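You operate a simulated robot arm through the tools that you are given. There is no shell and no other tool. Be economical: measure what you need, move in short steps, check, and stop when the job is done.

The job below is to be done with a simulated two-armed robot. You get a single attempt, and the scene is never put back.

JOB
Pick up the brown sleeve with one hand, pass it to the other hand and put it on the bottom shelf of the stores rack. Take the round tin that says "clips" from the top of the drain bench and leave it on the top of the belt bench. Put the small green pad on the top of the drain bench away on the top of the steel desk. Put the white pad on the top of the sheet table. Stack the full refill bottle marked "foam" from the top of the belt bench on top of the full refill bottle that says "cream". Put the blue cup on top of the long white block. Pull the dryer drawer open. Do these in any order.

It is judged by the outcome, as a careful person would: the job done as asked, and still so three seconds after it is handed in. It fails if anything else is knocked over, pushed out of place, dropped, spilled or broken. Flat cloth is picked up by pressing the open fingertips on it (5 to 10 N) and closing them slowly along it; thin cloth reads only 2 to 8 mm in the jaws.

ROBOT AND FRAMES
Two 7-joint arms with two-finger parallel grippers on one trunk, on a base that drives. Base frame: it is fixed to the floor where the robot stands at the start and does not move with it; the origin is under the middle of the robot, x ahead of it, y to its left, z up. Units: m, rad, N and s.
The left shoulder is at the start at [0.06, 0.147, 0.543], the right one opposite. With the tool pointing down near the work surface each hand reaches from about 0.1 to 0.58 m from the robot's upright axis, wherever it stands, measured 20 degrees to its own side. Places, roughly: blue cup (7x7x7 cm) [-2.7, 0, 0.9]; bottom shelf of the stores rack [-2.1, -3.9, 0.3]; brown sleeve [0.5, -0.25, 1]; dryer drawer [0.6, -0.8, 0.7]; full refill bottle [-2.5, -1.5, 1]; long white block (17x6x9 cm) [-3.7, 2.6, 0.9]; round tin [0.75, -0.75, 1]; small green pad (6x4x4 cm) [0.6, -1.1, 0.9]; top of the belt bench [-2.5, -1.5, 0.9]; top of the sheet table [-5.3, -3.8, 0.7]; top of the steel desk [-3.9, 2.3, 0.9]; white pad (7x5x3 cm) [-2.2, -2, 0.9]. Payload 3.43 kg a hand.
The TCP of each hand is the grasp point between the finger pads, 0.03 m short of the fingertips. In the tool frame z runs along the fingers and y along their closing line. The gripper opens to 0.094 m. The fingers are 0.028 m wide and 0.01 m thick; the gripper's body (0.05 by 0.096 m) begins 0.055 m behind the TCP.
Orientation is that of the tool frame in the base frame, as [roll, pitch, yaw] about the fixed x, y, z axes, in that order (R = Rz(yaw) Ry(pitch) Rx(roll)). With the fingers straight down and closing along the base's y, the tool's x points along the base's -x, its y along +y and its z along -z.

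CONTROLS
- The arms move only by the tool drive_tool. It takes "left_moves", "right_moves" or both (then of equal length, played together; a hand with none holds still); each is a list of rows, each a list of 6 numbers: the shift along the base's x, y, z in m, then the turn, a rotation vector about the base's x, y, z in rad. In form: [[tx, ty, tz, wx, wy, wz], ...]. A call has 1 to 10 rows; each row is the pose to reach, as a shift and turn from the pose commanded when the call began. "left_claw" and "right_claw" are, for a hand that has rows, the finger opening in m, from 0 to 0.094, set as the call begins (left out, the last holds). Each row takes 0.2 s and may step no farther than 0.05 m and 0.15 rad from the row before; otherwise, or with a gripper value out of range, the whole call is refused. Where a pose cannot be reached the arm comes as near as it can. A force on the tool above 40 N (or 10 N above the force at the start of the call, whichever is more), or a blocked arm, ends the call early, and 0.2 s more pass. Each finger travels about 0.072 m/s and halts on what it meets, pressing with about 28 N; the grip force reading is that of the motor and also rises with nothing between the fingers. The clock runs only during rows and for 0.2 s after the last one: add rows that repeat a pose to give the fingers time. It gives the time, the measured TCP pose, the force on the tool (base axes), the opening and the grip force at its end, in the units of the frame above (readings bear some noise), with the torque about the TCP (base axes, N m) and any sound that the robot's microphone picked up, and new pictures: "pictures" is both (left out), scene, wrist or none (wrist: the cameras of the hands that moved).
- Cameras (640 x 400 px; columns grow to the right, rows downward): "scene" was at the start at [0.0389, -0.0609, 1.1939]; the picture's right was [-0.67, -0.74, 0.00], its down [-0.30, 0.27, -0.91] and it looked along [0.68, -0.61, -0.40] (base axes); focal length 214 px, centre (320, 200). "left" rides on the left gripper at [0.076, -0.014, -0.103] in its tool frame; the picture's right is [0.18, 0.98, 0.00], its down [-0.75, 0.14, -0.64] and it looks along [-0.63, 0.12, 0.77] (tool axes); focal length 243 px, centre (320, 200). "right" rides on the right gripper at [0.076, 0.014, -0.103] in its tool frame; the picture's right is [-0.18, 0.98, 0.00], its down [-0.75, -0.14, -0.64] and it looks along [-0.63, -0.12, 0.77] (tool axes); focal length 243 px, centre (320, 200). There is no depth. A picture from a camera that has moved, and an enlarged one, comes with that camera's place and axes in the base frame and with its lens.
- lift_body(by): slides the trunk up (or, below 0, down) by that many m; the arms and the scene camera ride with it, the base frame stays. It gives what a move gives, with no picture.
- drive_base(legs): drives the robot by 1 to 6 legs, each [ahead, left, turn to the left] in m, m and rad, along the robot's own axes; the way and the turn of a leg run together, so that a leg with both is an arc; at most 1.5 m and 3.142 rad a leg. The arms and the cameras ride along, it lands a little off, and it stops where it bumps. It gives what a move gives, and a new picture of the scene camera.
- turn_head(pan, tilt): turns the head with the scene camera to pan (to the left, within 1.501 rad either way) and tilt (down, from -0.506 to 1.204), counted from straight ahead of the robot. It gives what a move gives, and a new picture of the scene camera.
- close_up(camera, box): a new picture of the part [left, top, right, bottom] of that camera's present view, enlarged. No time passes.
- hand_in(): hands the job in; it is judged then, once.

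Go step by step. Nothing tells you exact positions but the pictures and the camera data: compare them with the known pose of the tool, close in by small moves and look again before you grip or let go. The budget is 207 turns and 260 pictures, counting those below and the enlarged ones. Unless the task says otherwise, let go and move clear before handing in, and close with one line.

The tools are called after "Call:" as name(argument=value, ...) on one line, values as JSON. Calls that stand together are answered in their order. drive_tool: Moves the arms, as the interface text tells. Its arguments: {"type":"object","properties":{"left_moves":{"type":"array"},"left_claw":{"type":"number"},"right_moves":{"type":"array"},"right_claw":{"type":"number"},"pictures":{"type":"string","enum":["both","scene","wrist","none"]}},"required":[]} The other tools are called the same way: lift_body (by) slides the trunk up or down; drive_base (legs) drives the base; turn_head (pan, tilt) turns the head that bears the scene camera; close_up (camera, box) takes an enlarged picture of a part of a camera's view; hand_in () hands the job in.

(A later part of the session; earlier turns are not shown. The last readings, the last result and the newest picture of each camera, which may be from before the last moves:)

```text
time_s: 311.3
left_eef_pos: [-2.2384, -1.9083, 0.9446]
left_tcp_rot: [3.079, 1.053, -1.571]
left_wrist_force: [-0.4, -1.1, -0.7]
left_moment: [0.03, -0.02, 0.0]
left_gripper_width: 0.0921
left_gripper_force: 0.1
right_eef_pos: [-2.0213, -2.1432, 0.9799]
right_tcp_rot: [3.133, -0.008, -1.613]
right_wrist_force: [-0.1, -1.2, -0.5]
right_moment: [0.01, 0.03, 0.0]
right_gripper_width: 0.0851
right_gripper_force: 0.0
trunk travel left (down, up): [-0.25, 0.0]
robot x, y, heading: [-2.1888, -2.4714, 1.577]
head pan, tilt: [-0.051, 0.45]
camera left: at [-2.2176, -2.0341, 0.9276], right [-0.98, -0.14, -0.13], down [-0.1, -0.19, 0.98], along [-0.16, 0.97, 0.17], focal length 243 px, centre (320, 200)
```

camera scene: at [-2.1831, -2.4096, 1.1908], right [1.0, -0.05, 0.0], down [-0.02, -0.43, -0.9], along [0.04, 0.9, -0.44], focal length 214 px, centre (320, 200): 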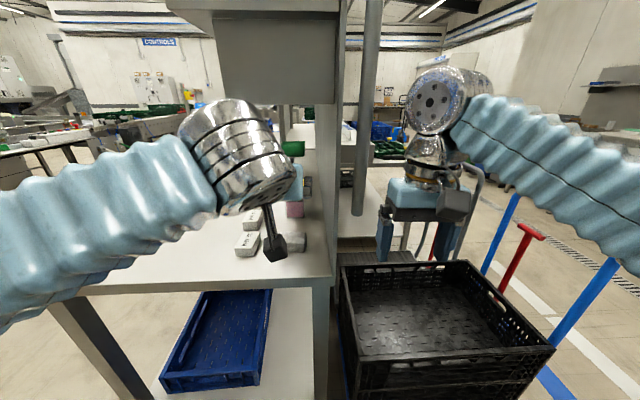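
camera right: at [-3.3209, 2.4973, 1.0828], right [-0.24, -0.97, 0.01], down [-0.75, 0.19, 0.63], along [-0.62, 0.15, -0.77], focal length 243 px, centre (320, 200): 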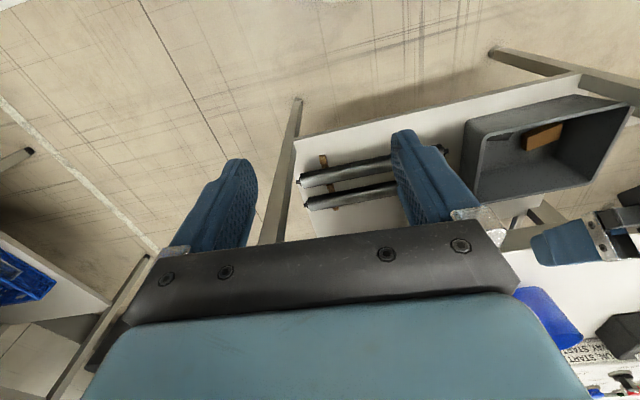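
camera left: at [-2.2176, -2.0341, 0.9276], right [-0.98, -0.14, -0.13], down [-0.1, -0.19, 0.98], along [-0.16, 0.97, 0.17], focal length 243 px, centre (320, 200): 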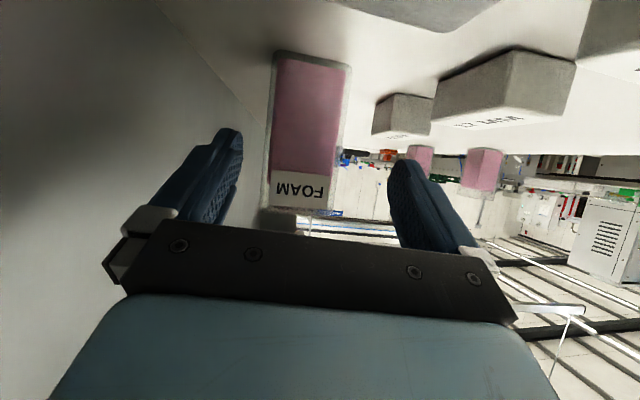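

Call:
drive_tool(left_moves=[[0.006, 0.03, 0, 0, 0, 0], [0.006, 0.06, 0, 0, 0, 0], [0.006, 0.082, 0, 0, 0, 0]], pictures="wrist")

```text
time_s: 312.1
left_eef_pos: [-2.2327, -1.8235, 0.9464]
left_tcp_rot: [3.077, 1.05, -1.575]
left_wrist_force: [0.6, 0.0, -0.2]
left_moment: [0.01, -0.01, 0.01]
left_gripper_width: 0.0919
left_gripper_force: 0.1
right_eef_pos: [-2.0216, -2.1415, 0.9786]
right_tcp_rot: [3.135, -0.01, -1.613]
right_wrist_force: [0.0, -0.9, 1.0]
right_moment: [0.02, 0.03, 0.01]
right_gripper_width: 0.085
right_gripper_force: 0.1
trunk travel left (down, up): [-0.25, 0.0]
robot x, y, heading: [-2.187, -2.4691, 1.574]
head pan, tilt: [-0.051, 0.45]
camera left: at [-2.2125, -1.9505, 0.9302], right [-0.98, -0.14, -0.13], down [-0.1, -0.19, 0.98], along [-0.16, 0.97, 0.17], focal length 243 px, centre (320, 200)
```

left: 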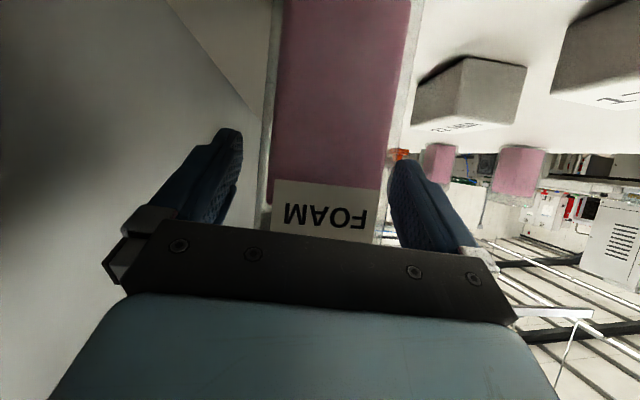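

Call:
drive_tool(left_claw=0.03, left_moves=[[0.0, 0.01, 0, 0, 0, 0], [0.0, 0.01, 0, 0, 0, 0], [0, 0.01, 0, 0, 0, 0], [0, 0.01, 0, 0, 0, 0], [0, 0.01, 0, 0, 0, 0]], pictures="none")

Call:
drive_tool(left_moves=[[0.0, 0, 0.02, 0, 0, 0], [0.0, 0, 0.04, 0, 0, 0], [0, 0, 0.05, 0, 0, 0]], pictures="wrist")

```text
time_s: 313.3
left_eef_pos: [-2.2318, -1.8141, 0.9469]
left_tcp_rot: [3.08, 1.052, -1.573]
left_wrist_force: [1.5, 0.7, 1.5]
left_moment: [0.03, -0.3, 0.04]
left_gripper_width: 0.0623
left_gripper_force: 27.5
right_eef_pos: [-2.0223, -2.1427, 0.9784]
right_tcp_rot: [3.132, -0.01, -1.613]
right_wrist_force: [0.1, 1.1, 0.2]
right_moment: [0.02, 0.0, 0.03]
right_gripper_width: 0.0848
right_gripper_force: 0.0
trunk travel left (down, up): [-0.25, 0.0]
robot x, y, heading: [-2.1844, -2.4712, 1.575]
head pan, tilt: [-0.051, 0.45]
```

```text
time_s: 314.1
left_eef_pos: [-2.2322, -1.8148, 0.997]
left_tcp_rot: [3.08, 1.052, -1.571]
left_wrist_force: [-0.1, 0.1, -2.5]
left_moment: [-0.01, 0.01, 0.02]
left_gripper_width: 0.0622
left_gripper_force: 27.6
right_eef_pos: [-2.0231, -2.1421, 0.979]
right_tcp_rot: [3.134, -0.008, -1.613]
right_wrist_force: [0.0, 0.1, -0.4]
right_moment: [-0.02, -0.02, 0.01]
right_gripper_width: 0.0851
right_gripper_force: 0.0
trunk travel left (down, up): [-0.25, 0.0]
robot x, y, heading: [-2.1885, -2.4724, 1.572]
head pan, tilt: [-0.051, 0.45]
camera left: at [-2.2114, -1.9405, 0.981], right [-0.98, -0.14, -0.13], down [-0.1, -0.19, 0.98], along [-0.17, 0.97, 0.17], focal length 243 px, centre (320, 200)
```

left: 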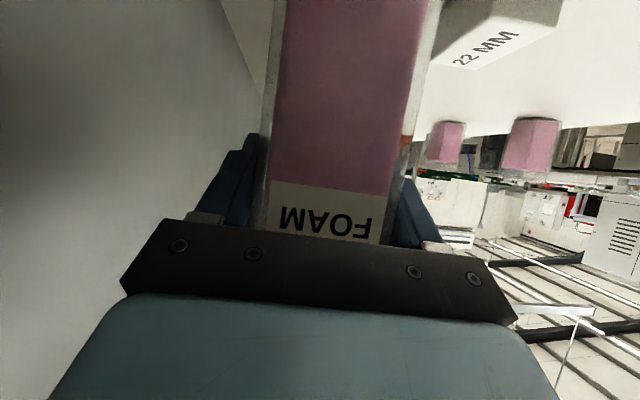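

FOAM is held (6.2 cm) and lifted. I raise it more, retract, and drive round to the west side of the bench.

Call:
drive_tool(left_moves=[[0.0, -0.01, 0.03, 0, 0, 0], [0.0, -0.05, 0.035, 0, 0, 0], [0, -0.09, 0.035, 0, 0, 0], [0, -0.13, 0.035, 0, 0, 0]], pictures="none")

Call:
drive_base(legs=[[-0.4, 0, 0], [0, 1.2, 0], [0, 0, -1.57], [0, 1.25, 0]])

```text
time_s: 315.1
left_eef_pos: [-2.2331, -1.9453, 1.0299]
left_tcp_rot: [3.081, 1.051, -1.571]
left_wrist_force: [0.1, -0.3, -2.6]
left_moment: [0.06, -0.03, -0.03]
left_gripper_width: 0.0622
left_gripper_force: 27.7
right_eef_pos: [-2.022, -2.1418, 0.9789]
right_tcp_rot: [3.132, -0.008, -1.614]
right_wrist_force: [0.1, -0.4, 0.3]
right_moment: [0.0, 0.01, 0.02]
right_gripper_width: 0.0849
right_gripper_force: 0.0
trunk travel left (down, up): [-0.25, 0.0]
robot x, y, heading: [-2.1862, -2.4738, 1.57]
head pan, tilt: [-0.051, 0.45]
```

```text
time_s: 332.7
left_eef_pos: [-2.9545, -1.5669, 1.0297]
left_tcp_rot: [3.08, 1.05, -3.069]
left_wrist_force: [0.2, 0.3, -2.4]
left_moment: [0.02, -0.07, 0.0]
left_gripper_width: 0.0625
left_gripper_force: 28.3
right_eef_pos: [-3.1353, -1.7921, 0.9789]
right_tcp_rot: [3.132, -0.008, -3.113]
right_wrist_force: [-0.4, 0.1, -0.9]
right_moment: [-0.02, -0.02, 0.0]
right_gripper_width: 0.0851
right_gripper_force: 0.1
trunk travel left (down, up): [-0.25, 0.0]
robot x, y, heading: [-3.4756, -1.649, 0.076]
head pan, tilt: [-0.051, 0.45]
camera scene: at [-3.4141, -1.649, 1.1908], right [0.02, -1.0, 0.0], down [-0.44, -0.01, -0.9], along [0.9, 0.02, -0.44], focal length 214 px, centre (320, 200)
```

scene: 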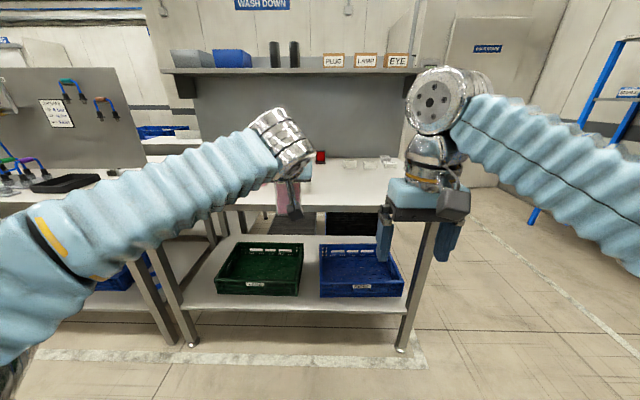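

I raise the bottle, straighten the heading and drive closer to CREAM.

Call:
drive_tool(left_moves=[[0.0, 0, 0.03, 0, 0, 0], [0.0, 0, 0.06, 0, 0, 0], [0.0, 0, 0.07, 0, 0, 0]], pictures="none")

Call:
drive_base(legs=[[0, 0, -0.076], [0.16, 0.07, 0]])

Call:
close_up(camera="left", box=[0, 0, 640, 400])

```text
time_s: 333.5
left_eef_pos: [-2.9552, -1.5683, 1.1]
left_tcp_rot: [3.079, 1.05, -3.073]
left_wrist_force: [-0.3, -0.4, -2.2]
left_moment: [-0.01, -0.03, 0.01]
left_gripper_width: 0.0623
left_gripper_force: 27.6
right_eef_pos: [-3.1366, -1.7914, 0.9788]
right_tcp_rot: [3.132, -0.01, -3.111]
right_wrist_force: [-0.1, -0.1, -0.3]
right_moment: [-0.03, -0.05, -0.05]
right_gripper_width: 0.0851
right_gripper_force: 0.0
trunk travel left (down, up): [-0.25, 0.0]
robot x, y, heading: [-3.4764, -1.6497, 0.077]
head pan, tilt: [-0.051, 0.45]
```

```text
time_s: 335.5
left_eef_pos: [-2.7907, -1.5374, 1.0998]
left_tcp_rot: [3.078, 1.051, 3.136]
left_wrist_force: [0.0, -0.3, -2.6]
left_moment: [0.01, 0.02, -0.04]
left_gripper_width: 0.062
left_gripper_force: 27.6
right_eef_pos: [-2.9872, -1.7486, 0.9789]
right_tcp_rot: [3.132, -0.009, 3.099]
right_wrist_force: [0.8, -0.2, -0.5]
right_moment: [0.04, -0.03, -0.01]
right_gripper_width: 0.0851
right_gripper_force: 0.1
trunk travel left (down, up): [-0.25, 0.0]
robot x, y, heading: [-3.322, -1.5807, 0.002]
head pan, tilt: [-0.051, 0.45]
camera scene: at [-3.2551, -1.5851, 1.1908], right [-0.05, -1.0, 0.0], down [-0.43, 0.02, -0.9], along [0.9, -0.05, -0.44], focal length 214 px, centre (320, 200)
```

scene: 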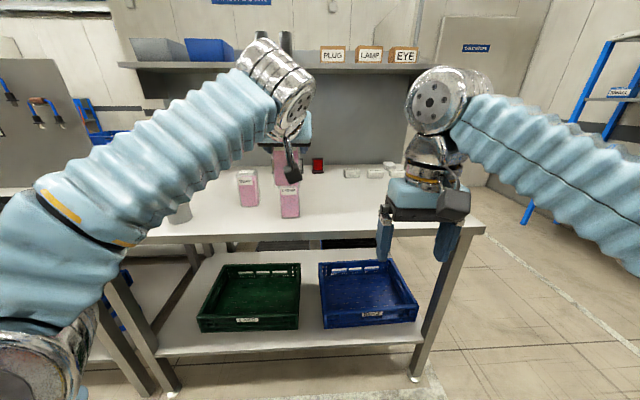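

```text
1.00 times, centred on (320, 200) of left (not enlarged: the box is as wide or as high as the picture)
camera zoom: at [-2.9172, -1.5583, 1.083], right [-0.14, 0.98, -0.13], down [-0.19, 0.1, 0.98], along [0.97, 0.16, 0.17], focal length 243 px, centre (320, 200)
```

zoom: 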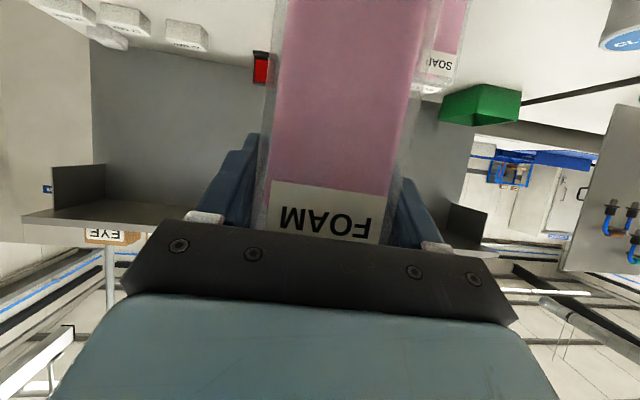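

Call:
close_up(camera="scene", box=[220, 125, 340, 235])

```text
3.64 times, centred on (280, 180) of scene
camera zoom: at [-3.2551, -1.5851, 1.1908], right [-0.05, -1.0, 0.0], down [-0.43, 0.02, -0.9], along [0.9, -0.05, -0.44], focal length 780 px, centre (466, 273)
```

zoom: 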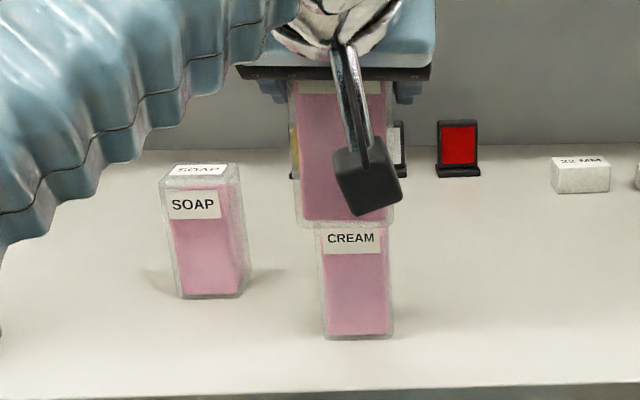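

CREAM's center ≈[-2.655,-1.526]. I drive 8 cm closer and bring FOAM above it.

Call:
drive_base(legs=[[0.08, 0.01, 0]])

Call:
drive_tool(left_moves=[[0.02, 0, -0.005, 0, 0, 0], [0.042, 0, -0.01, 0, 0, 0]], pictures="none")

Call:
close_up(camera="scene", box=[220, 125, 340, 235])

```text
time_s: 336.5
left_eef_pos: [-2.7099, -1.5269, 1.0981]
left_tcp_rot: [3.08, 1.052, 3.142]
left_wrist_force: [0.5, 0.1, -3.6]
left_moment: [-0.03, -0.04, 0.01]
left_gripper_width: 0.0621
left_gripper_force: 27.7
right_eef_pos: [-2.907, -1.7381, 0.9789]
right_tcp_rot: [3.134, -0.009, 3.098]
right_wrist_force: [0.2, 1.2, -0.5]
right_moment: [0.01, 0.01, -0.02]
right_gripper_width: 0.0852
right_gripper_force: 0.0
trunk travel left (down, up): [-0.25, 0.0]
robot x, y, heading: [-3.2354, -1.5716, 0.001]
head pan, tilt: [-0.051, 0.45]
camera scene: at [-3.1749, -1.5748, 1.1908], right [-0.05, -1.0, 0.0], down [-0.43, 0.02, -0.9], along [0.9, -0.04, -0.44], focal length 214 px, centre (320, 200)
```

scene: 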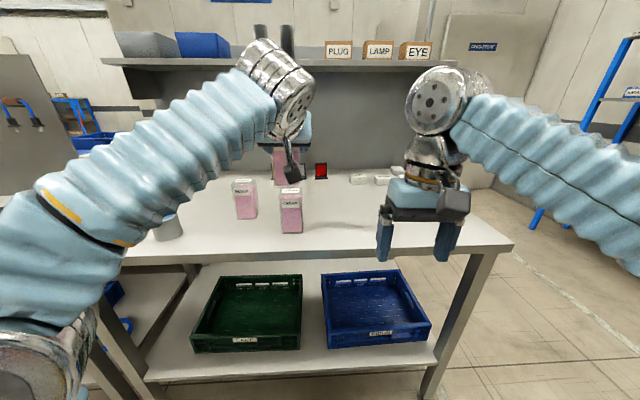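

```text
time_s: 337.1
left_eef_pos: [-2.6684, -1.5271, 1.09]
left_tcp_rot: [3.079, 1.05, 3.138]
left_wrist_force: [-0.2, 0.7, -2.1]
left_moment: [0.0, -0.01, -0.01]
left_gripper_width: 0.0621
left_gripper_force: 28.0
right_eef_pos: [-2.9067, -1.7363, 0.9796]
right_tcp_rot: [3.133, -0.007, 3.098]
right_wrist_force: [-0.2, -0.3, 0.3]
right_moment: [0.01, -0.05, 0.03]
right_gripper_width: 0.0849
right_gripper_force: 0.0
trunk travel left (down, up): [-0.25, 0.0]
robot x, y, heading: [-3.2423, -1.5721, 0.001]
head pan, tilt: [-0.051, 0.45]
```

```text
3.64 times, centred on (280, 180) of scene
camera zoom: at [-3.1749, -1.5747, 1.1908], right [-0.05, -1.0, 0.0], down [-0.43, 0.02, -0.9], along [0.9, -0.04, -0.44], focal length 780 px, centre (466, 273)
```

zoom: 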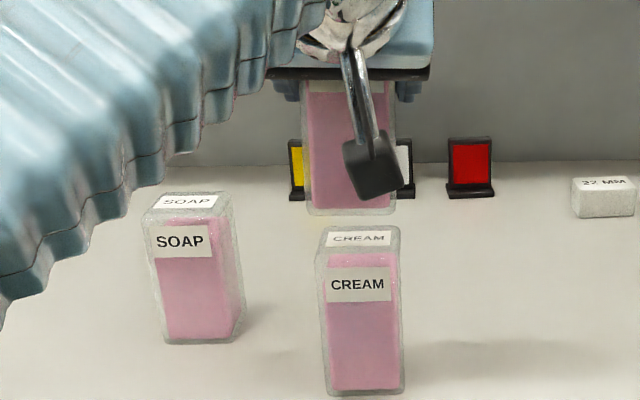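

FOAM's front aligns with CREAM's front within a few mm. I lower it gently.

Call:
drive_tool(left_moves=[[0, -0.003, -0.008, 0, 0, 0], [0, -0.003, -0.016, 0, 0, 0], [0, -0.003, -0.021, 0, 0, 0]], pictures="none")

Call:
drive_tool(left_moves=[[0, 0, -0.002, 0, 0, 0], [0, 0, -0.004, 0, 0, 0]], pictures="none")

Call:
close_up(camera="scene", box=[220, 125, 340, 235])

```text
time_s: 337.9
left_eef_pos: [-2.6696, -1.5293, 1.069]
left_tcp_rot: [3.081, 1.052, 3.14]
left_wrist_force: [0.1, 0.5, -3.4]
left_moment: [-0.02, -0.03, 0.02]
left_gripper_width: 0.0622
left_gripper_force: 27.6
right_eef_pos: [-2.9062, -1.7385, 0.9779]
right_tcp_rot: [3.133, -0.009, 3.098]
right_wrist_force: [-0.5, 0.5, -0.2]
right_moment: [0.0, 0.02, -0.01]
right_gripper_width: 0.0851
right_gripper_force: 0.2
trunk travel left (down, up): [-0.25, 0.0]
robot x, y, heading: [-3.238, -1.5699, -0.006]
head pan, tilt: [-0.051, 0.45]
```

```text
time_s: 338.5
left_eef_pos: [-2.6685, -1.5294, 1.0638]
left_tcp_rot: [3.08, 1.05, 3.14]
left_wrist_force: [0.8, 0.1, -2.0]
left_moment: [0.02, 0.0, 0.03]
left_gripper_width: 0.0622
left_gripper_force: 28.1
right_eef_pos: [-2.9057, -1.738, 0.978]
right_tcp_rot: [3.133, -0.009, 3.097]
right_wrist_force: [0.1, -0.6, 0.3]
right_moment: [0.0, 0.02, 0.0]
right_gripper_width: 0.085
right_gripper_force: 0.1
trunk travel left (down, up): [-0.25, 0.0]
robot x, y, heading: [-3.2398, -1.5683, -0.002]
head pan, tilt: [-0.051, 0.45]
```

```text
3.64 times, centred on (280, 180) of scene
camera zoom: at [-3.1748, -1.5747, 1.1908], right [-0.05, -1.0, 0.0], down [-0.43, 0.02, -0.9], along [0.9, -0.04, -0.44], focal length 780 px, centre (466, 273)
```

zoom: 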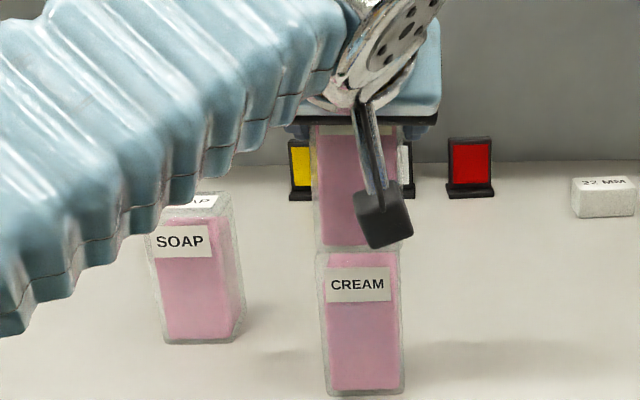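

Call:
drive_tool(left_moves=[[0, 0, -0.002, 0, 0, 0], [0, 0, -0.004, 0, 0, 0]], pictures="none")

Call:
drive_tool(left_moves=[[0, 0, -0.001, 0, 0, 0], [0, 0, -0.002, 0, 0, 0]], pictures="none")

```text
time_s: 339.1
left_eef_pos: [-2.6683, -1.5295, 1.0617]
left_tcp_rot: [3.078, 1.054, 3.14]
left_wrist_force: [2.8, -0.4, 4.3]
left_moment: [-0.26, -0.28, 0.04]
left_gripper_width: 0.0621
left_gripper_force: 28.4
right_eef_pos: [-2.9061, -1.7391, 0.9802]
right_tcp_rot: [3.133, -0.009, 3.097]
right_wrist_force: [0.3, 0.4, 0.0]
right_moment: [-0.01, -0.01, 0.01]
right_gripper_width: 0.0851
right_gripper_force: 0.1
trunk travel left (down, up): [-0.25, 0.0]
robot x, y, heading: [-3.2384, -1.5724, 0.003]
head pan, tilt: [-0.051, 0.45]
```

```text
time_s: 339.7
left_eef_pos: [-2.6709, -1.53, 1.0614]
left_tcp_rot: [3.085, 1.057, -3.139]
left_wrist_force: [4.0, 1.4, 23.4]
left_moment: [-0.7, 0.04, 0.11]
left_gripper_width: 0.0626
left_gripper_force: 27.7
right_eef_pos: [-2.907, -1.7385, 0.9799]
right_tcp_rot: [3.133, -0.008, 3.099]
right_wrist_force: [-0.1, -0.4, 0.4]
right_moment: [-0.05, 0.02, 0.0]
right_gripper_width: 0.0848
right_gripper_force: 0.0
trunk travel left (down, up): [-0.25, 0.0]
robot x, y, heading: [-3.2351, -1.5689, 0.002]
head pan, tilt: [-0.051, 0.45]
```

Contact. I relieve, open the fingers and withdraw straight back.

Call:
drive_tool(left_claw=0.092, left_moves=[[0, 0, 0.002, 0, 0, 0], [0, 0, 0.002, 0, 0, 0], [0, 0, 0.002, 0, 0, 0], [-0.03, 0, 0.002, 0, 0, 0], [-0.06, 0, 0.002, 0, 0, 0], [-0.1, 0, 0.002, 0, 0, 0]], pictures="wrist")

```text
time_s: 341.1
left_eef_pos: [-2.7679, -1.5294, 1.0594]
left_tcp_rot: [3.08, 1.05, 3.141]
left_wrist_force: [0.0, -0.4, -0.4]
left_moment: [0.0, 0.01, 0.0]
left_gripper_width: 0.092
left_gripper_force: 0.1
right_eef_pos: [-2.9071, -1.7374, 0.9792]
right_tcp_rot: [3.134, -0.008, 3.098]
right_wrist_force: [0.7, 0.2, 0.0]
right_moment: [0.02, 0.02, -0.01]
right_gripper_width: 0.0848
right_gripper_force: 0.1
trunk travel left (down, up): [-0.25, 0.0]
robot x, y, heading: [-3.2373, -1.5739, -0.001]
head pan, tilt: [-0.051, 0.45]
camera left: at [-2.8944, -1.5495, 1.0434], right [-0.14, 0.98, -0.13], down [-0.19, 0.1, 0.98], along [0.97, 0.16, 0.17], focal length 243 px, centre (320, 200)
```

left: 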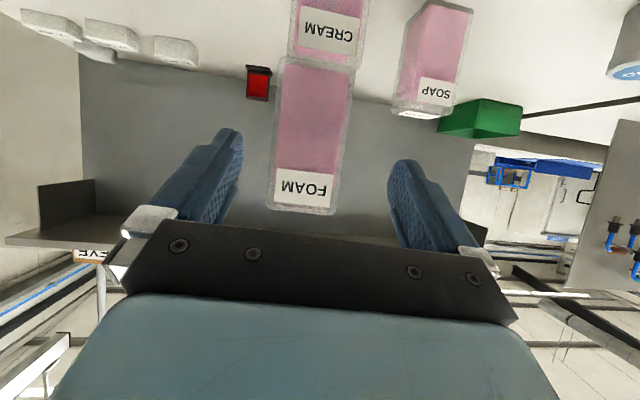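

FOAM stands on CREAM. Next the white pad: I back off, turn the left hand down and yaw it -90° so that it can pinch the pad's 5 cm side from the south end.

Call:
drive_base(legs=[[-0.25, 0, 0], [0, -1.25, 0]])

Call:
drive_tool(left_moves=[[0, 0, -0.015, 0, 0.15, 0], [0, 0, -0.03, 0, 0.3, 0], [0, 0, -0.045, 0, 0.45, 0], [0, 0, -0.06, 0, 0.6, 0], [0, 0, -0.075, 0, 0.75, 0], [0, 0, -0.09, 0, 0.9, 0], [0, 0, -0.1, 0, 1.05, 0]], pictures="none")

Call:
drive_tool(left_moves=[[0, 0, 0, 0, 0, -0.15], [0, 0, 0, 0, 0, -0.3], [0, 0, 0, 0, 0, -0.45], [0, 0, 0, 0, 0, -0.6], [0, 0, 0, 0, 0, -0.75], [0, 0, 0, 0, 0, -0.9], [0, 0, 0, 0, 0, -1.05], [0, 0, 0, 0, 0, -1.2], [0, 0, 0, 0, 0, -1.35], [0, 0, 0, 0, 0, -1.5]], pictures="none")

```text
time_s: 348.8
left_eef_pos: [-3.028, -2.7596, 1.0598]
left_tcp_rot: [3.078, 1.051, 3.125]
left_wrist_force: [0.5, 0.7, -0.3]
left_moment: [-0.01, 0.0, 0.02]
left_gripper_width: 0.092
left_gripper_force: 0.1
right_eef_pos: [-3.1687, -2.9659, 0.98]
right_tcp_rot: [3.132, -0.009, 3.084]
right_wrist_force: [0.5, -0.1, 0.9]
right_moment: [0.0, -0.02, 0.0]
right_gripper_width: 0.085
right_gripper_force: 0.0
trunk travel left (down, up): [-0.25, 0.0]
robot x, y, heading: [-3.4991, -2.7961, -0.009]
head pan, tilt: [-0.051, 0.45]
camera scene: at [-3.4356, -2.7997, 1.1908], right [-0.06, -1.0, 0.0], down [-0.43, 0.03, -0.9], along [0.9, -0.06, -0.44], focal length 214 px, centre (320, 200)
```

scene: 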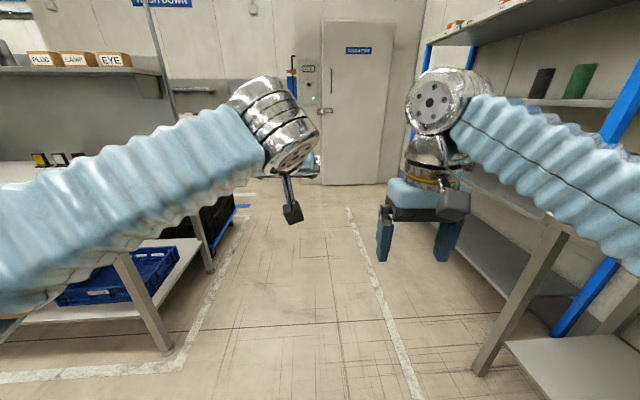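

```text
time_s: 350.4
left_eef_pos: [-3.0343, -2.7569, 0.9633]
left_tcp_rot: [3.078, 0.028, 3.125]
left_wrist_force: [-0.3, 0.6, 0.0]
left_moment: [-0.05, 0.02, -0.04]
left_gripper_width: 0.0922
left_gripper_force: 0.1
left hand out of reach, approached as far as the arm can: row 7
right_eef_pos: [-3.17, -2.9656, 0.9799]
right_tcp_rot: [3.133, -0.009, 3.086]
right_wrist_force: [-0.5, 1.0, 0.7]
right_moment: [-0.01, 0.0, 0.03]
right_gripper_width: 0.0849
right_gripper_force: 0.2
trunk travel left (down, up): [-0.25, 0.0]
robot x, y, heading: [-3.4981, -2.7975, -0.013]
head pan, tilt: [-0.051, 0.45]
```

```text
time_s: 352.6
left_eef_pos: [-3.0349, -2.7561, 0.9628]
left_tcp_rot: [3.094, 0.001, 1.63]
left_wrist_force: [0.1, 0.5, 0.0]
left_moment: [-0.01, 0.03, 0.03]
left_gripper_width: 0.0921
left_gripper_force: 0.1
right_eef_pos: [-3.1681, -2.9641, 0.9795]
right_tcp_rot: [3.132, -0.009, 3.084]
right_wrist_force: [0.1, -0.4, -0.6]
right_moment: [0.01, 0.01, 0.01]
right_gripper_width: 0.0852
right_gripper_force: 0.1
trunk travel left (down, up): [-0.25, 0.0]
robot x, y, heading: [-3.4996, -2.7969, -0.009]
head pan, tilt: [-0.051, 0.45]
```

Call:
drive_base(legs=[[0, 0, 1.58], [0, -1.31, 0], [0.27, 0, 0]])

Call:
close_up(camera="left", box=[0, 0, 640, 400])

```text
time_s: 364.7
left_eef_pos: [-2.1907, -2.0605, 0.9619]
left_tcp_rot: [3.093, 0.001, -3.067]
left_wrist_force: [0.2, -0.2, -0.1]
left_moment: [0.03, -0.02, 0.0]
left_gripper_width: 0.0922
left_gripper_force: 0.0
right_eef_pos: [-1.9802, -2.1929, 0.9798]
right_tcp_rot: [3.131, -0.009, -1.617]
right_wrist_force: [-0.2, -1.3, -1.5]
right_moment: [0.0, -0.01, 0.0]
right_gripper_width: 0.0853
right_gripper_force: 0.1
trunk travel left (down, up): [-0.25, 0.0]
robot x, y, heading: [-2.1459, -2.5253, 1.569]
head pan, tilt: [-0.051, 0.45]
camera scene: at [-2.1422, -2.4597, 1.1908], right [1.0, -0.05, 0.0], down [-0.02, -0.43, -0.9], along [0.05, 0.9, -0.44], focal length 214 px, centre (320, 200)
```

scene: 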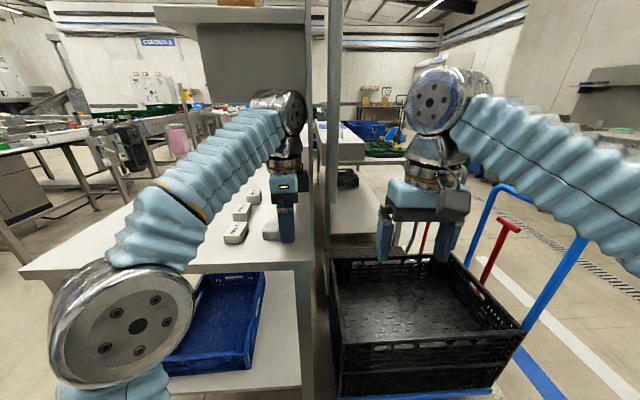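

```text
1.00 times, centred on (320, 200) of left (not enlarged: the box is as wide or as high as the picture)
camera zoom: at [-2.2667, -2.0848, 1.0631], right [-0.26, 0.97, 0.05], down [0.74, 0.16, 0.65], along [0.62, 0.2, -0.76], focal length 243 px, centre (320, 200)
```

zoom: 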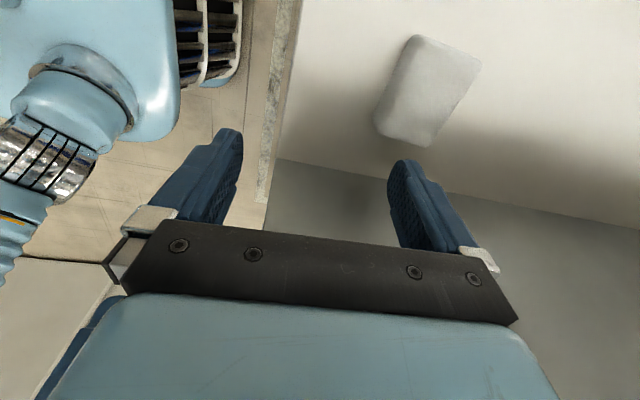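

The white pad is axis-aligned, center ≈[-2.234,-1.99], top z≈0.885. I move above it and lower.

Call:
drive_tool(left_moves=[[-0.02, 0.035, -0.01, -0.024, 0, -0.04], [-0.043, 0.07, -0.02, -0.048, 0, -0.074], [-0.043, 0.07, -0.04, -0.048, 0, -0.074]], pictures="wrist")

```text
time_s: 365.5
left_eef_pos: [-2.2312, -1.99, 0.9223]
left_tcp_rot: [3.138, 0.0, 3.138]
left_wrist_force: [0.4, -0.4, 0.6]
left_moment: [-0.01, -0.01, 0.0]
left_gripper_width: 0.0919
left_gripper_force: 0.2
left hand out of reach, approached as far as the arm can: row 2
right_eef_pos: [-1.981, -2.1924, 0.98]
right_tcp_rot: [3.131, -0.008, -1.616]
right_wrist_force: [-0.2, 0.8, 0.0]
right_moment: [0.01, -0.03, 0.0]
right_gripper_width: 0.0851
right_gripper_force: 0.1
trunk travel left (down, up): [-0.25, 0.0]
robot x, y, heading: [-2.1467, -2.5233, 1.571]
head pan, tilt: [-0.051, 0.45]
camera left: at [-2.3075, -2.0049, 1.025], right [-0.18, 0.98, 0.0], down [0.75, 0.14, 0.64], along [0.63, 0.12, -0.77], focal length 243 px, centre (320, 200)
```

left: 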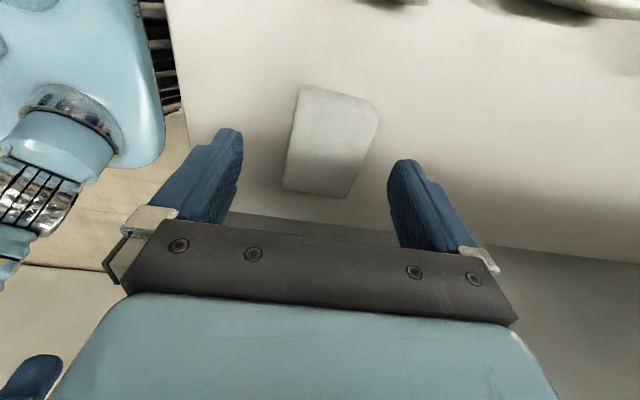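

Call:
drive_tool(left_moves=[[-0.008, 0.003, -0.02, 0, 0, 0], [-0.008, 0.003, -0.032, 0, 0, 0]], pictures="none")

Call:
drive_tool(left_claw=0.02, left_moves=[[0, 0, 0, 0, 0, 0], [0, 0, 0, 0, 0, 0], [0, 0, 0, 0, 0, 0], [0, 0, 0, 0, 0, 0]], pictures="none")

Call:
drive_tool(left_moves=[[0, 0, 0.02, 0, 0, 0], [0, 0, 0.04, 0, 0, 0], [0, -0.04, 0.05, 0, 0, 0], [0, -0.08, 0.05, 0, 0, 0]], pictures="wrist")

```text
time_s: 366.1
left_eef_pos: [-2.2422, -1.9853, 0.8903]
left_tcp_rot: [3.14, -0.001, -3.141]
left_wrist_force: [-0.1, -0.3, -0.7]
left_moment: [-0.02, -0.03, -0.03]
left_gripper_width: 0.0921
left_gripper_force: 0.1
right_eef_pos: [-1.979, -2.1922, 0.9785]
right_tcp_rot: [3.133, -0.009, -1.617]
right_wrist_force: [-0.8, -1.0, -0.5]
right_moment: [-0.04, -0.01, 0.04]
right_gripper_width: 0.0853
right_gripper_force: 0.1
trunk travel left (down, up): [-0.25, 0.0]
robot x, y, heading: [-2.145, -2.5227, 1.571]
head pan, tilt: [-0.051, 0.45]
```

```text
time_s: 367.1
left_eef_pos: [-2.243, -1.9858, 0.8911]
left_tcp_rot: [3.14, 0.0, 3.14]
left_wrist_force: [0.4, -0.8, 0.7]
left_moment: [-0.01, -0.03, -0.03]
left_gripper_width: 0.0539
left_gripper_force: 28.0
right_eef_pos: [-1.9801, -2.192, 0.9798]
right_tcp_rot: [3.133, -0.008, -1.616]
right_wrist_force: [-1.0, 0.0, 0.4]
right_moment: [0.0, 0.01, -0.02]
right_gripper_width: 0.085
right_gripper_force: 0.1
trunk travel left (down, up): [-0.25, 0.0]
robot x, y, heading: [-2.1528, -2.5227, 1.567]
head pan, tilt: [-0.051, 0.45]
```

```text
time_s: 368.1
left_eef_pos: [-2.2459, -2.0652, 0.9386]
left_tcp_rot: [3.139, 0.001, -3.141]
left_wrist_force: [-0.3, 0.1, -0.8]
left_moment: [-0.01, 0.01, -0.02]
left_gripper_width: 0.0533
left_gripper_force: 28.5
right_eef_pos: [-1.9803, -2.193, 0.9782]
right_tcp_rot: [3.132, -0.008, -1.615]
right_wrist_force: [0.6, -0.1, 0.6]
right_moment: [-0.01, 0.01, 0.03]
right_gripper_width: 0.0848
right_gripper_force: 0.1
trunk travel left (down, up): [-0.25, 0.0]
robot x, y, heading: [-2.1483, -2.5217, 1.57]
head pan, tilt: [-0.051, 0.45]
camera left: at [-2.3218, -2.0801, 1.0415], right [-0.18, 0.98, 0.0], down [0.75, 0.14, 0.64], along [0.63, 0.12, -0.77], focal length 243 px, centre (320, 200)
```

left: 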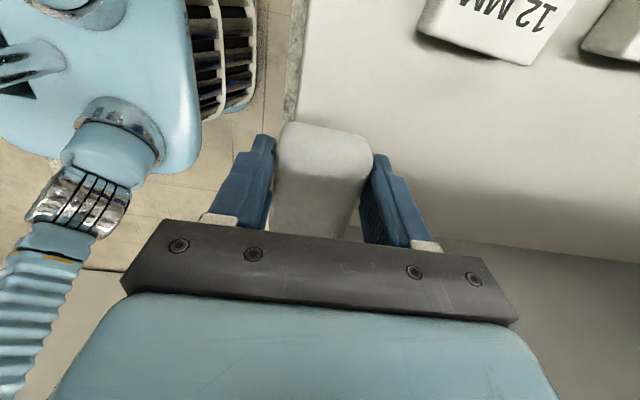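

The white pad is held. I head west toward the sheet table and look.

Call:
drive_base(legs=[[-0.4, 0, 0], [0, 0, 1.57], [1.2, 0, 0]])

Call:
turn_head(pan=0.3, tilt=0.3)

```text
time_s: 380.1
left_eef_pos: [-3.8103, -3.0069, 0.94]
left_tcp_rot: [3.141, 0.0, -1.576]
left_wrist_force: [0.3, 0.6, -0.1]
left_moment: [0.04, 0.02, -0.01]
left_gripper_width: 0.0533
left_gripper_force: 27.9
right_eef_pos: [-3.682, -2.7435, 0.9796]
right_tcp_rot: [3.133, -0.009, -0.05]
right_wrist_force: [0.1, -0.3, -0.9]
right_moment: [0.01, 0.03, 0.01]
right_gripper_width: 0.0851
right_gripper_force: 0.0
trunk travel left (down, up): [-0.25, 0.0]
robot x, y, heading: [-3.3511, -2.911, 3.135]
head pan, tilt: [-0.051, 0.45]
camera scene: at [-3.4139, -2.9061, 1.1908], right [0.06, 1.0, 0.0], down [0.43, -0.02, -0.9], along [-0.9, 0.05, -0.44], focal length 214 px, centre (320, 200)
```

scene: 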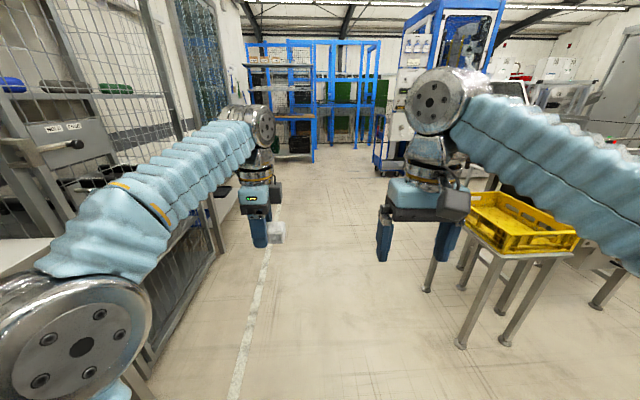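

```text
time_s: 380.9
left_eef_pos: [-3.8117, -3.0068, 0.9391]
left_tcp_rot: [3.139, -0.001, -1.576]
left_wrist_force: [0.0, -0.2, 0.0]
left_moment: [0.0, -0.06, 0.0]
left_gripper_width: 0.0534
left_gripper_force: 28.3
right_eef_pos: [-3.6819, -2.7436, 0.9791]
right_tcp_rot: [3.132, -0.007, -0.05]
right_wrist_force: [0.6, -1.2, 0.7]
right_moment: [0.0, 0.04, 0.0]
right_gripper_width: 0.0848
right_gripper_force: 0.0
trunk travel left (down, up): [-0.25, 0.0]
robot x, y, heading: [-3.3575, -2.9119, 3.135]
head pan, tilt: [0.3, 0.3]
camera scene: at [-3.4116, -2.9383, 1.2047], right [-0.29, 0.96, 0.0], down [0.28, 0.09, -0.96], along [-0.91, -0.28, -0.3], focal length 214 px, centre (320, 200)
```

scene: 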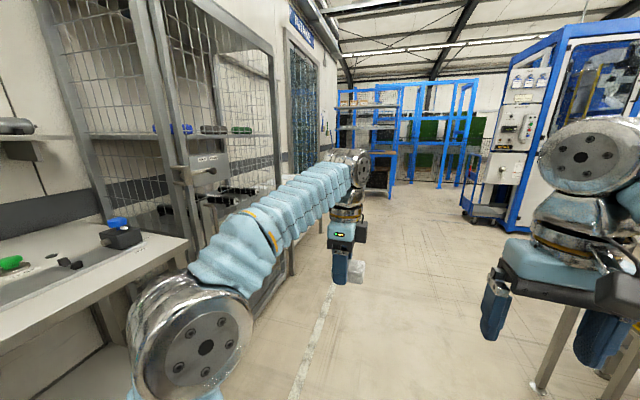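

Call:
drive_base(legs=[[1.0, 0, 0]])

Call:
turn_head(pan=0.75, tilt=0.45)

```text
time_s: 386.2
left_eef_pos: [-4.8365, -2.993, 0.9407]
left_tcp_rot: [3.139, 0.0, -1.585]
left_wrist_force: [0.6, -0.3, 0.0]
left_moment: [-0.02, 0.0, 0.01]
left_gripper_width: 0.0536
left_gripper_force: 28.2
right_eef_pos: [-4.7037, -2.7292, 0.979]
right_tcp_rot: [3.134, -0.009, -0.06]
right_wrist_force: [-0.2, -0.2, -0.3]
right_moment: [-0.01, 0.0, 0.01]
right_gripper_width: 0.085
right_gripper_force: 0.0
trunk travel left (down, up): [-0.25, 0.0]
robot x, y, heading: [-4.3752, -2.9, 3.125]
head pan, tilt: [0.3, 0.3]
camera scene: at [-4.4366, -2.9266, 1.2048], right [-0.28, 0.96, 0.0], down [0.28, 0.08, -0.96], along [-0.92, -0.27, -0.3], focal length 214 px, centre (320, 200)
```

scene: 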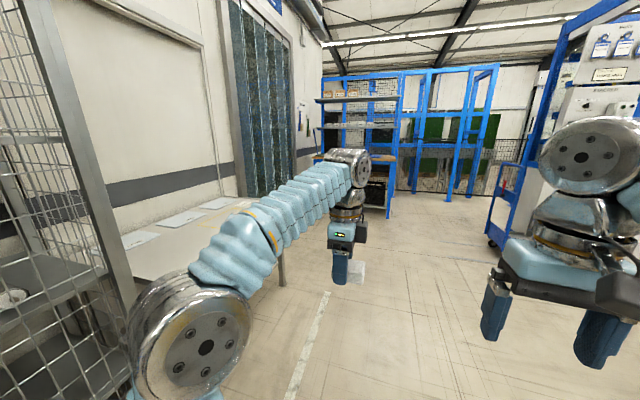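

```text
time_s: 387.1
left_eef_pos: [-4.8363, -2.9929, 0.9409]
left_tcp_rot: [3.14, 0.0, -1.586]
left_wrist_force: [0.1, -0.3, 0.0]
left_moment: [-0.03, -0.01, -0.05]
left_gripper_width: 0.0533
left_gripper_force: 28.0
right_eef_pos: [-4.7051, -2.7296, 0.9792]
right_tcp_rot: [3.133, -0.009, -0.061]
right_wrist_force: [-0.5, -0.1, 0.2]
right_moment: [-0.02, 0.04, 0.0]
right_gripper_width: 0.0851
right_gripper_force: 0.1
trunk travel left (down, up): [-0.25, 0.0]
robot x, y, heading: [-4.3747, -2.9033, 3.125]
head pan, tilt: [0.75, 0.45]
camera scene: at [-4.4153, -2.962, 1.1909], right [-0.67, 0.74, 0.0], down [0.32, 0.29, -0.9], along [-0.67, -0.6, -0.43], focal length 214 px, centre (320, 200)
```

scene: 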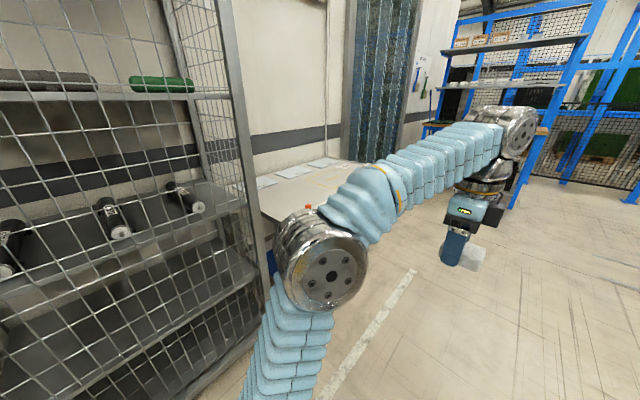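

The sheet table (with paper sheets) is beyond the cage. I drive level with it and face south.

Call:
drive_base(legs=[[0.95, -0.05, 0], [0, 0, 1.57]])

Call:
turn_head(pan=-0.1, tilt=0.6)

```text
time_s: 395.7
left_eef_pos: [-5.2424, -3.2955, 0.9391]
left_tcp_rot: [3.139, 0.0, -0.059]
left_wrist_force: [-0.7, -0.1, -0.3]
left_moment: [0.0, 0.01, 0.0]
left_gripper_width: 0.0531
left_gripper_force: 27.7
right_eef_pos: [-5.4987, -3.1525, 0.9794]
right_tcp_rot: [3.133, -0.008, 1.468]
right_wrist_force: [0.1, -0.1, 0.9]
right_moment: [0.05, 0.0, 0.01]
right_gripper_width: 0.085
right_gripper_force: 0.1
trunk travel left (down, up): [-0.25, 0.0]
robot x, y, heading: [-5.3135, -2.8346, -1.631]
head pan, tilt: [0.75, 0.45]
camera scene: at [-5.2528, -2.8726, 1.1908], right [-0.77, -0.64, 0.0], down [-0.28, 0.34, -0.9], along [0.57, -0.69, -0.44], focal length 214 px, centre (320, 200)
```

scene: 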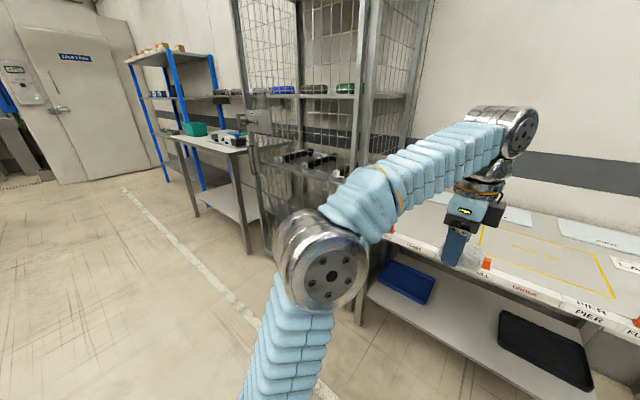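

```text
time_s: 396.9
left_eef_pos: [-5.2413, -3.2955, 0.9406]
left_tcp_rot: [3.139, 0.0, -0.06]
left_wrist_force: [0.4, -0.2, -0.8]
left_moment: [0.01, 0.01, 0.0]
left_gripper_width: 0.0531
left_gripper_force: 27.9
right_eef_pos: [-5.5007, -3.1517, 0.9785]
right_tcp_rot: [3.131, -0.007, 1.47]
right_wrist_force: [-0.1, -0.4, 0.5]
right_moment: [0.0, 0.0, 0.03]
right_gripper_width: 0.0847
right_gripper_force: 0.0
trunk travel left (down, up): [-0.25, 0.0]
robot x, y, heading: [-5.3102, -2.8341, -1.628]
head pan, tilt: [-0.099, 0.6]
camera scene: at [-5.3253, -2.8891, 1.1773], right [-0.99, 0.16, 0.0], down [0.09, 0.56, -0.83], along [-0.13, -0.81, -0.56], focal length 214 px, centre (320, 200)
```

scene: 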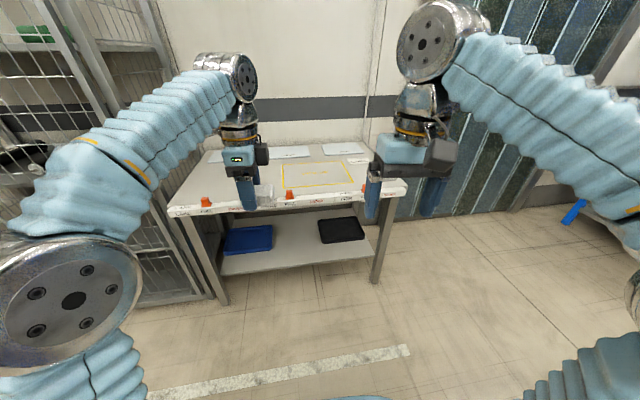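

Call:
close_up(camera="scene", box=[160, 130, 420, 270])

```text
2.46 times, centred on (290, 200) of scene
camera zoom: at [-5.3253, -2.8891, 1.1773], right [-0.99, 0.16, 0.0], down [0.09, 0.56, -0.83], along [-0.13, -0.81, -0.56], focal length 528 px, centre (394, 200)
```

zoom: 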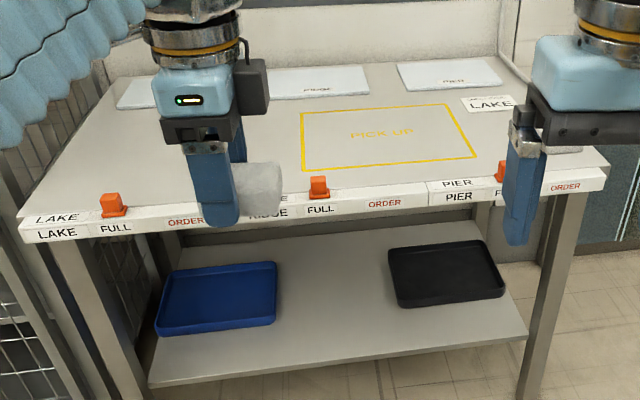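

The surface is labelled, with a PICK-UP rectangle; I'll put the pad on the free area left of it, about [-5.20,-3.76]. I drive up.

Call:
drive_base(legs=[[0, 0, 0.057], [0.36, 0.07, 0]])

Call:
drive_tool(left_moves=[[0, -0.02, -0.03, 0, 0, 0], [0, -0.04, -0.06, 0, 0, 0], [0, -0.06, -0.09, 0, 0, 0], [0, -0.08, -0.12, 0, 0, 0]], pictures="both")

```text
time_s: 399.7
left_eef_pos: [-5.141, -3.656, 0.939]
left_tcp_rot: [3.14, -0.001, 0.007]
left_wrist_force: [0.1, -0.2, 0.5]
left_moment: [0.0, 0.0, -0.01]
left_gripper_width: 0.053
left_gripper_force: 28.3
right_eef_pos: [-5.4071, -3.5301, 0.9793]
right_tcp_rot: [3.132, -0.009, 1.532]
right_wrist_force: [-0.4, 0.3, -0.2]
right_moment: [-0.01, 0.01, 0.02]
right_gripper_width: 0.0852
right_gripper_force: 0.1
trunk travel left (down, up): [-0.25, 0.0]
robot x, y, heading: [-5.2426, -3.2015, -1.569]
head pan, tilt: [-0.099, 0.6]
camera scene: at [-5.2505, -3.2551, 1.1773], right [-1.0, 0.09, 0.0], down [0.05, 0.56, -0.83], along [-0.08, -0.82, -0.56], focal length 214 px, centre (320, 200)
```

scene: 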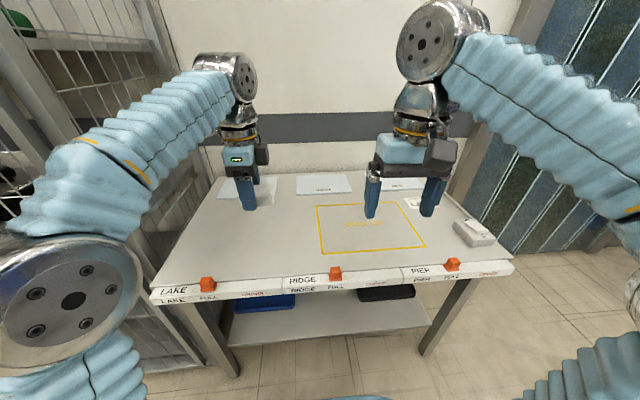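

```text
time_s: 400.7
left_eef_pos: [-5.1396, -3.7336, 0.8209]
left_tcp_rot: [3.139, 0.0, 0.007]
left_wrist_force: [0.2, 0.0, -0.5]
left_moment: [-0.03, -0.01, 0.02]
left_gripper_width: 0.0533
left_gripper_force: 28.4
right_eef_pos: [-5.406, -3.5289, 0.98]
right_tcp_rot: [3.133, -0.01, 1.533]
right_wrist_force: [-0.3, 0.2, 0.6]
right_moment: [-0.03, -0.02, -0.07]
right_gripper_width: 0.0847
right_gripper_force: 0.1
trunk travel left (down, up): [-0.25, 0.0]
robot x, y, heading: [-5.2404, -3.1966, -1.559]
head pan, tilt: [-0.099, 0.6]
camera scene: at [-5.2505, -3.2551, 1.1773], right [-1.0, 0.09, 0.0], down [0.05, 0.56, -0.83], along [-0.08, -0.82, -0.56], focal length 214 px, centre (320, 200)
camera left: at [-5.064, -3.719, 0.9237], right [0.19, -0.98, 0.0], down [-0.75, -0.15, 0.64], along [-0.63, -0.12, -0.77], focal length 243 px, centre (320, 200)
```

scene: 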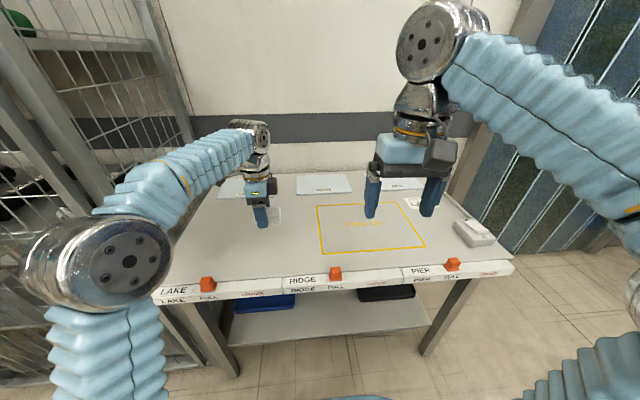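
left: 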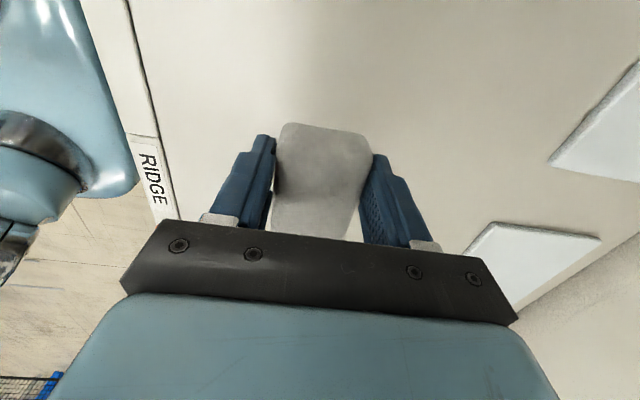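

Call:
drive_tool(left_moves=[[0, 0, -0.02, 0, 0, 0], [0, 0, -0.04, 0, 0, 0], [0, 0, -0.045, 0, 0, 0], [0, 0, -0.05, 0, 0, 0], [0, 0, -0.054, 0, 0, 0], [0, 0, -0.058, 0, 0, 0], [0, 0, -0.062, 0, 0, 0], [0, 0, -0.066, 0, 0, 0], [0, 0, -0.07, 0, 0, 0]], pictures="wrist")

```text
time_s: 402.7
left_eef_pos: [-5.1416, -3.7343, 0.7514]
left_tcp_rot: [3.137, -0.001, 0.008]
left_wrist_force: [1.2, 0.7, 5.8]
left_moment: [-0.09, 0.08, 0.0]
left_gripper_width: 0.0534
left_gripper_force: 28.2
right_eef_pos: [-5.4067, -3.5295, 0.9789]
right_tcp_rot: [3.131, -0.009, 1.532]
right_wrist_force: [-0.5, -0.7, -0.4]
right_moment: [0.01, -0.02, 0.05]
right_gripper_width: 0.085
right_gripper_force: 0.0
trunk travel left (down, up): [-0.25, 0.0]
robot x, y, heading: [-5.2462, -3.2005, -1.563]
head pan, tilt: [-0.099, 0.6]
camera left: at [-5.0656, -3.7206, 0.853], right [0.19, -0.98, 0.0], down [-0.75, -0.14, 0.64], along [-0.63, -0.12, -0.77], focal length 243 px, centre (320, 200)
```

left: 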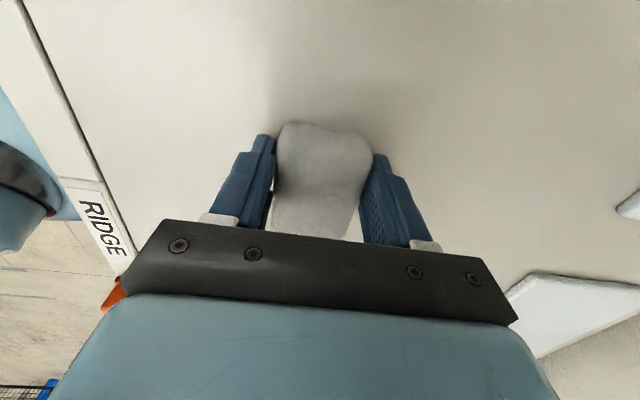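

Contact. I open and lift away.

Call:
drive_tool(left_claw=0.085, left_moves=[[0, 0, 0, 0, 0, 0], [0, 0, 0, 0, 0, 0], [0, 0, 0.0, 0, 0, 0], [0, 0, 0.03, 0, 0, 0], [0, 0, 0.07, 0, 0, 0], [0, 0, 0.11, 0, 0, 0], [0, 0.02, 0.15, 0, 0, 0], [0, 0.06, 0.18, 0, 0, 0]], pictures="wrist")

```text
time_s: 404.5
left_eef_pos: [-5.1381, -3.676, 0.9276]
left_tcp_rot: [3.141, 0.001, 0.007]
left_wrist_force: [0.0, -0.5, -0.4]
left_moment: [0.03, -0.01, -0.03]
left_gripper_width: 0.0852
left_gripper_force: 0.1
right_eef_pos: [-5.4062, -3.5297, 0.979]
right_tcp_rot: [3.133, -0.01, 1.531]
right_wrist_force: [-0.2, -0.2, -0.4]
right_moment: [0.03, -0.01, 0.01]
right_gripper_width: 0.085
right_gripper_force: 0.1
trunk travel left (down, up): [-0.25, 0.0]
robot x, y, heading: [-5.2411, -3.1999, -1.564]
head pan, tilt: [-0.099, 0.6]
camera left: at [-5.0629, -3.6605, 1.0305], right [0.19, -0.98, 0.0], down [-0.75, -0.15, 0.64], along [-0.63, -0.12, -0.77], focal length 243 px, centre (320, 200)
```

left: 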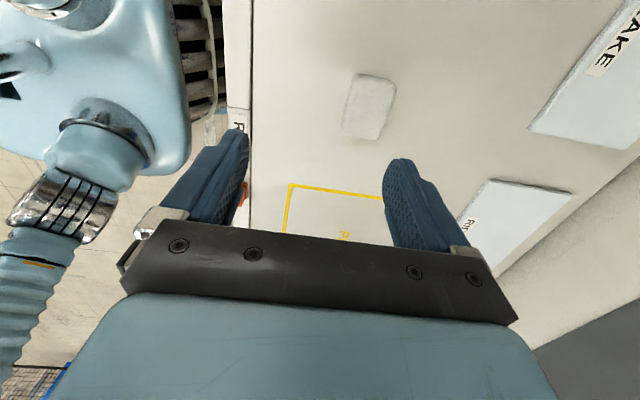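

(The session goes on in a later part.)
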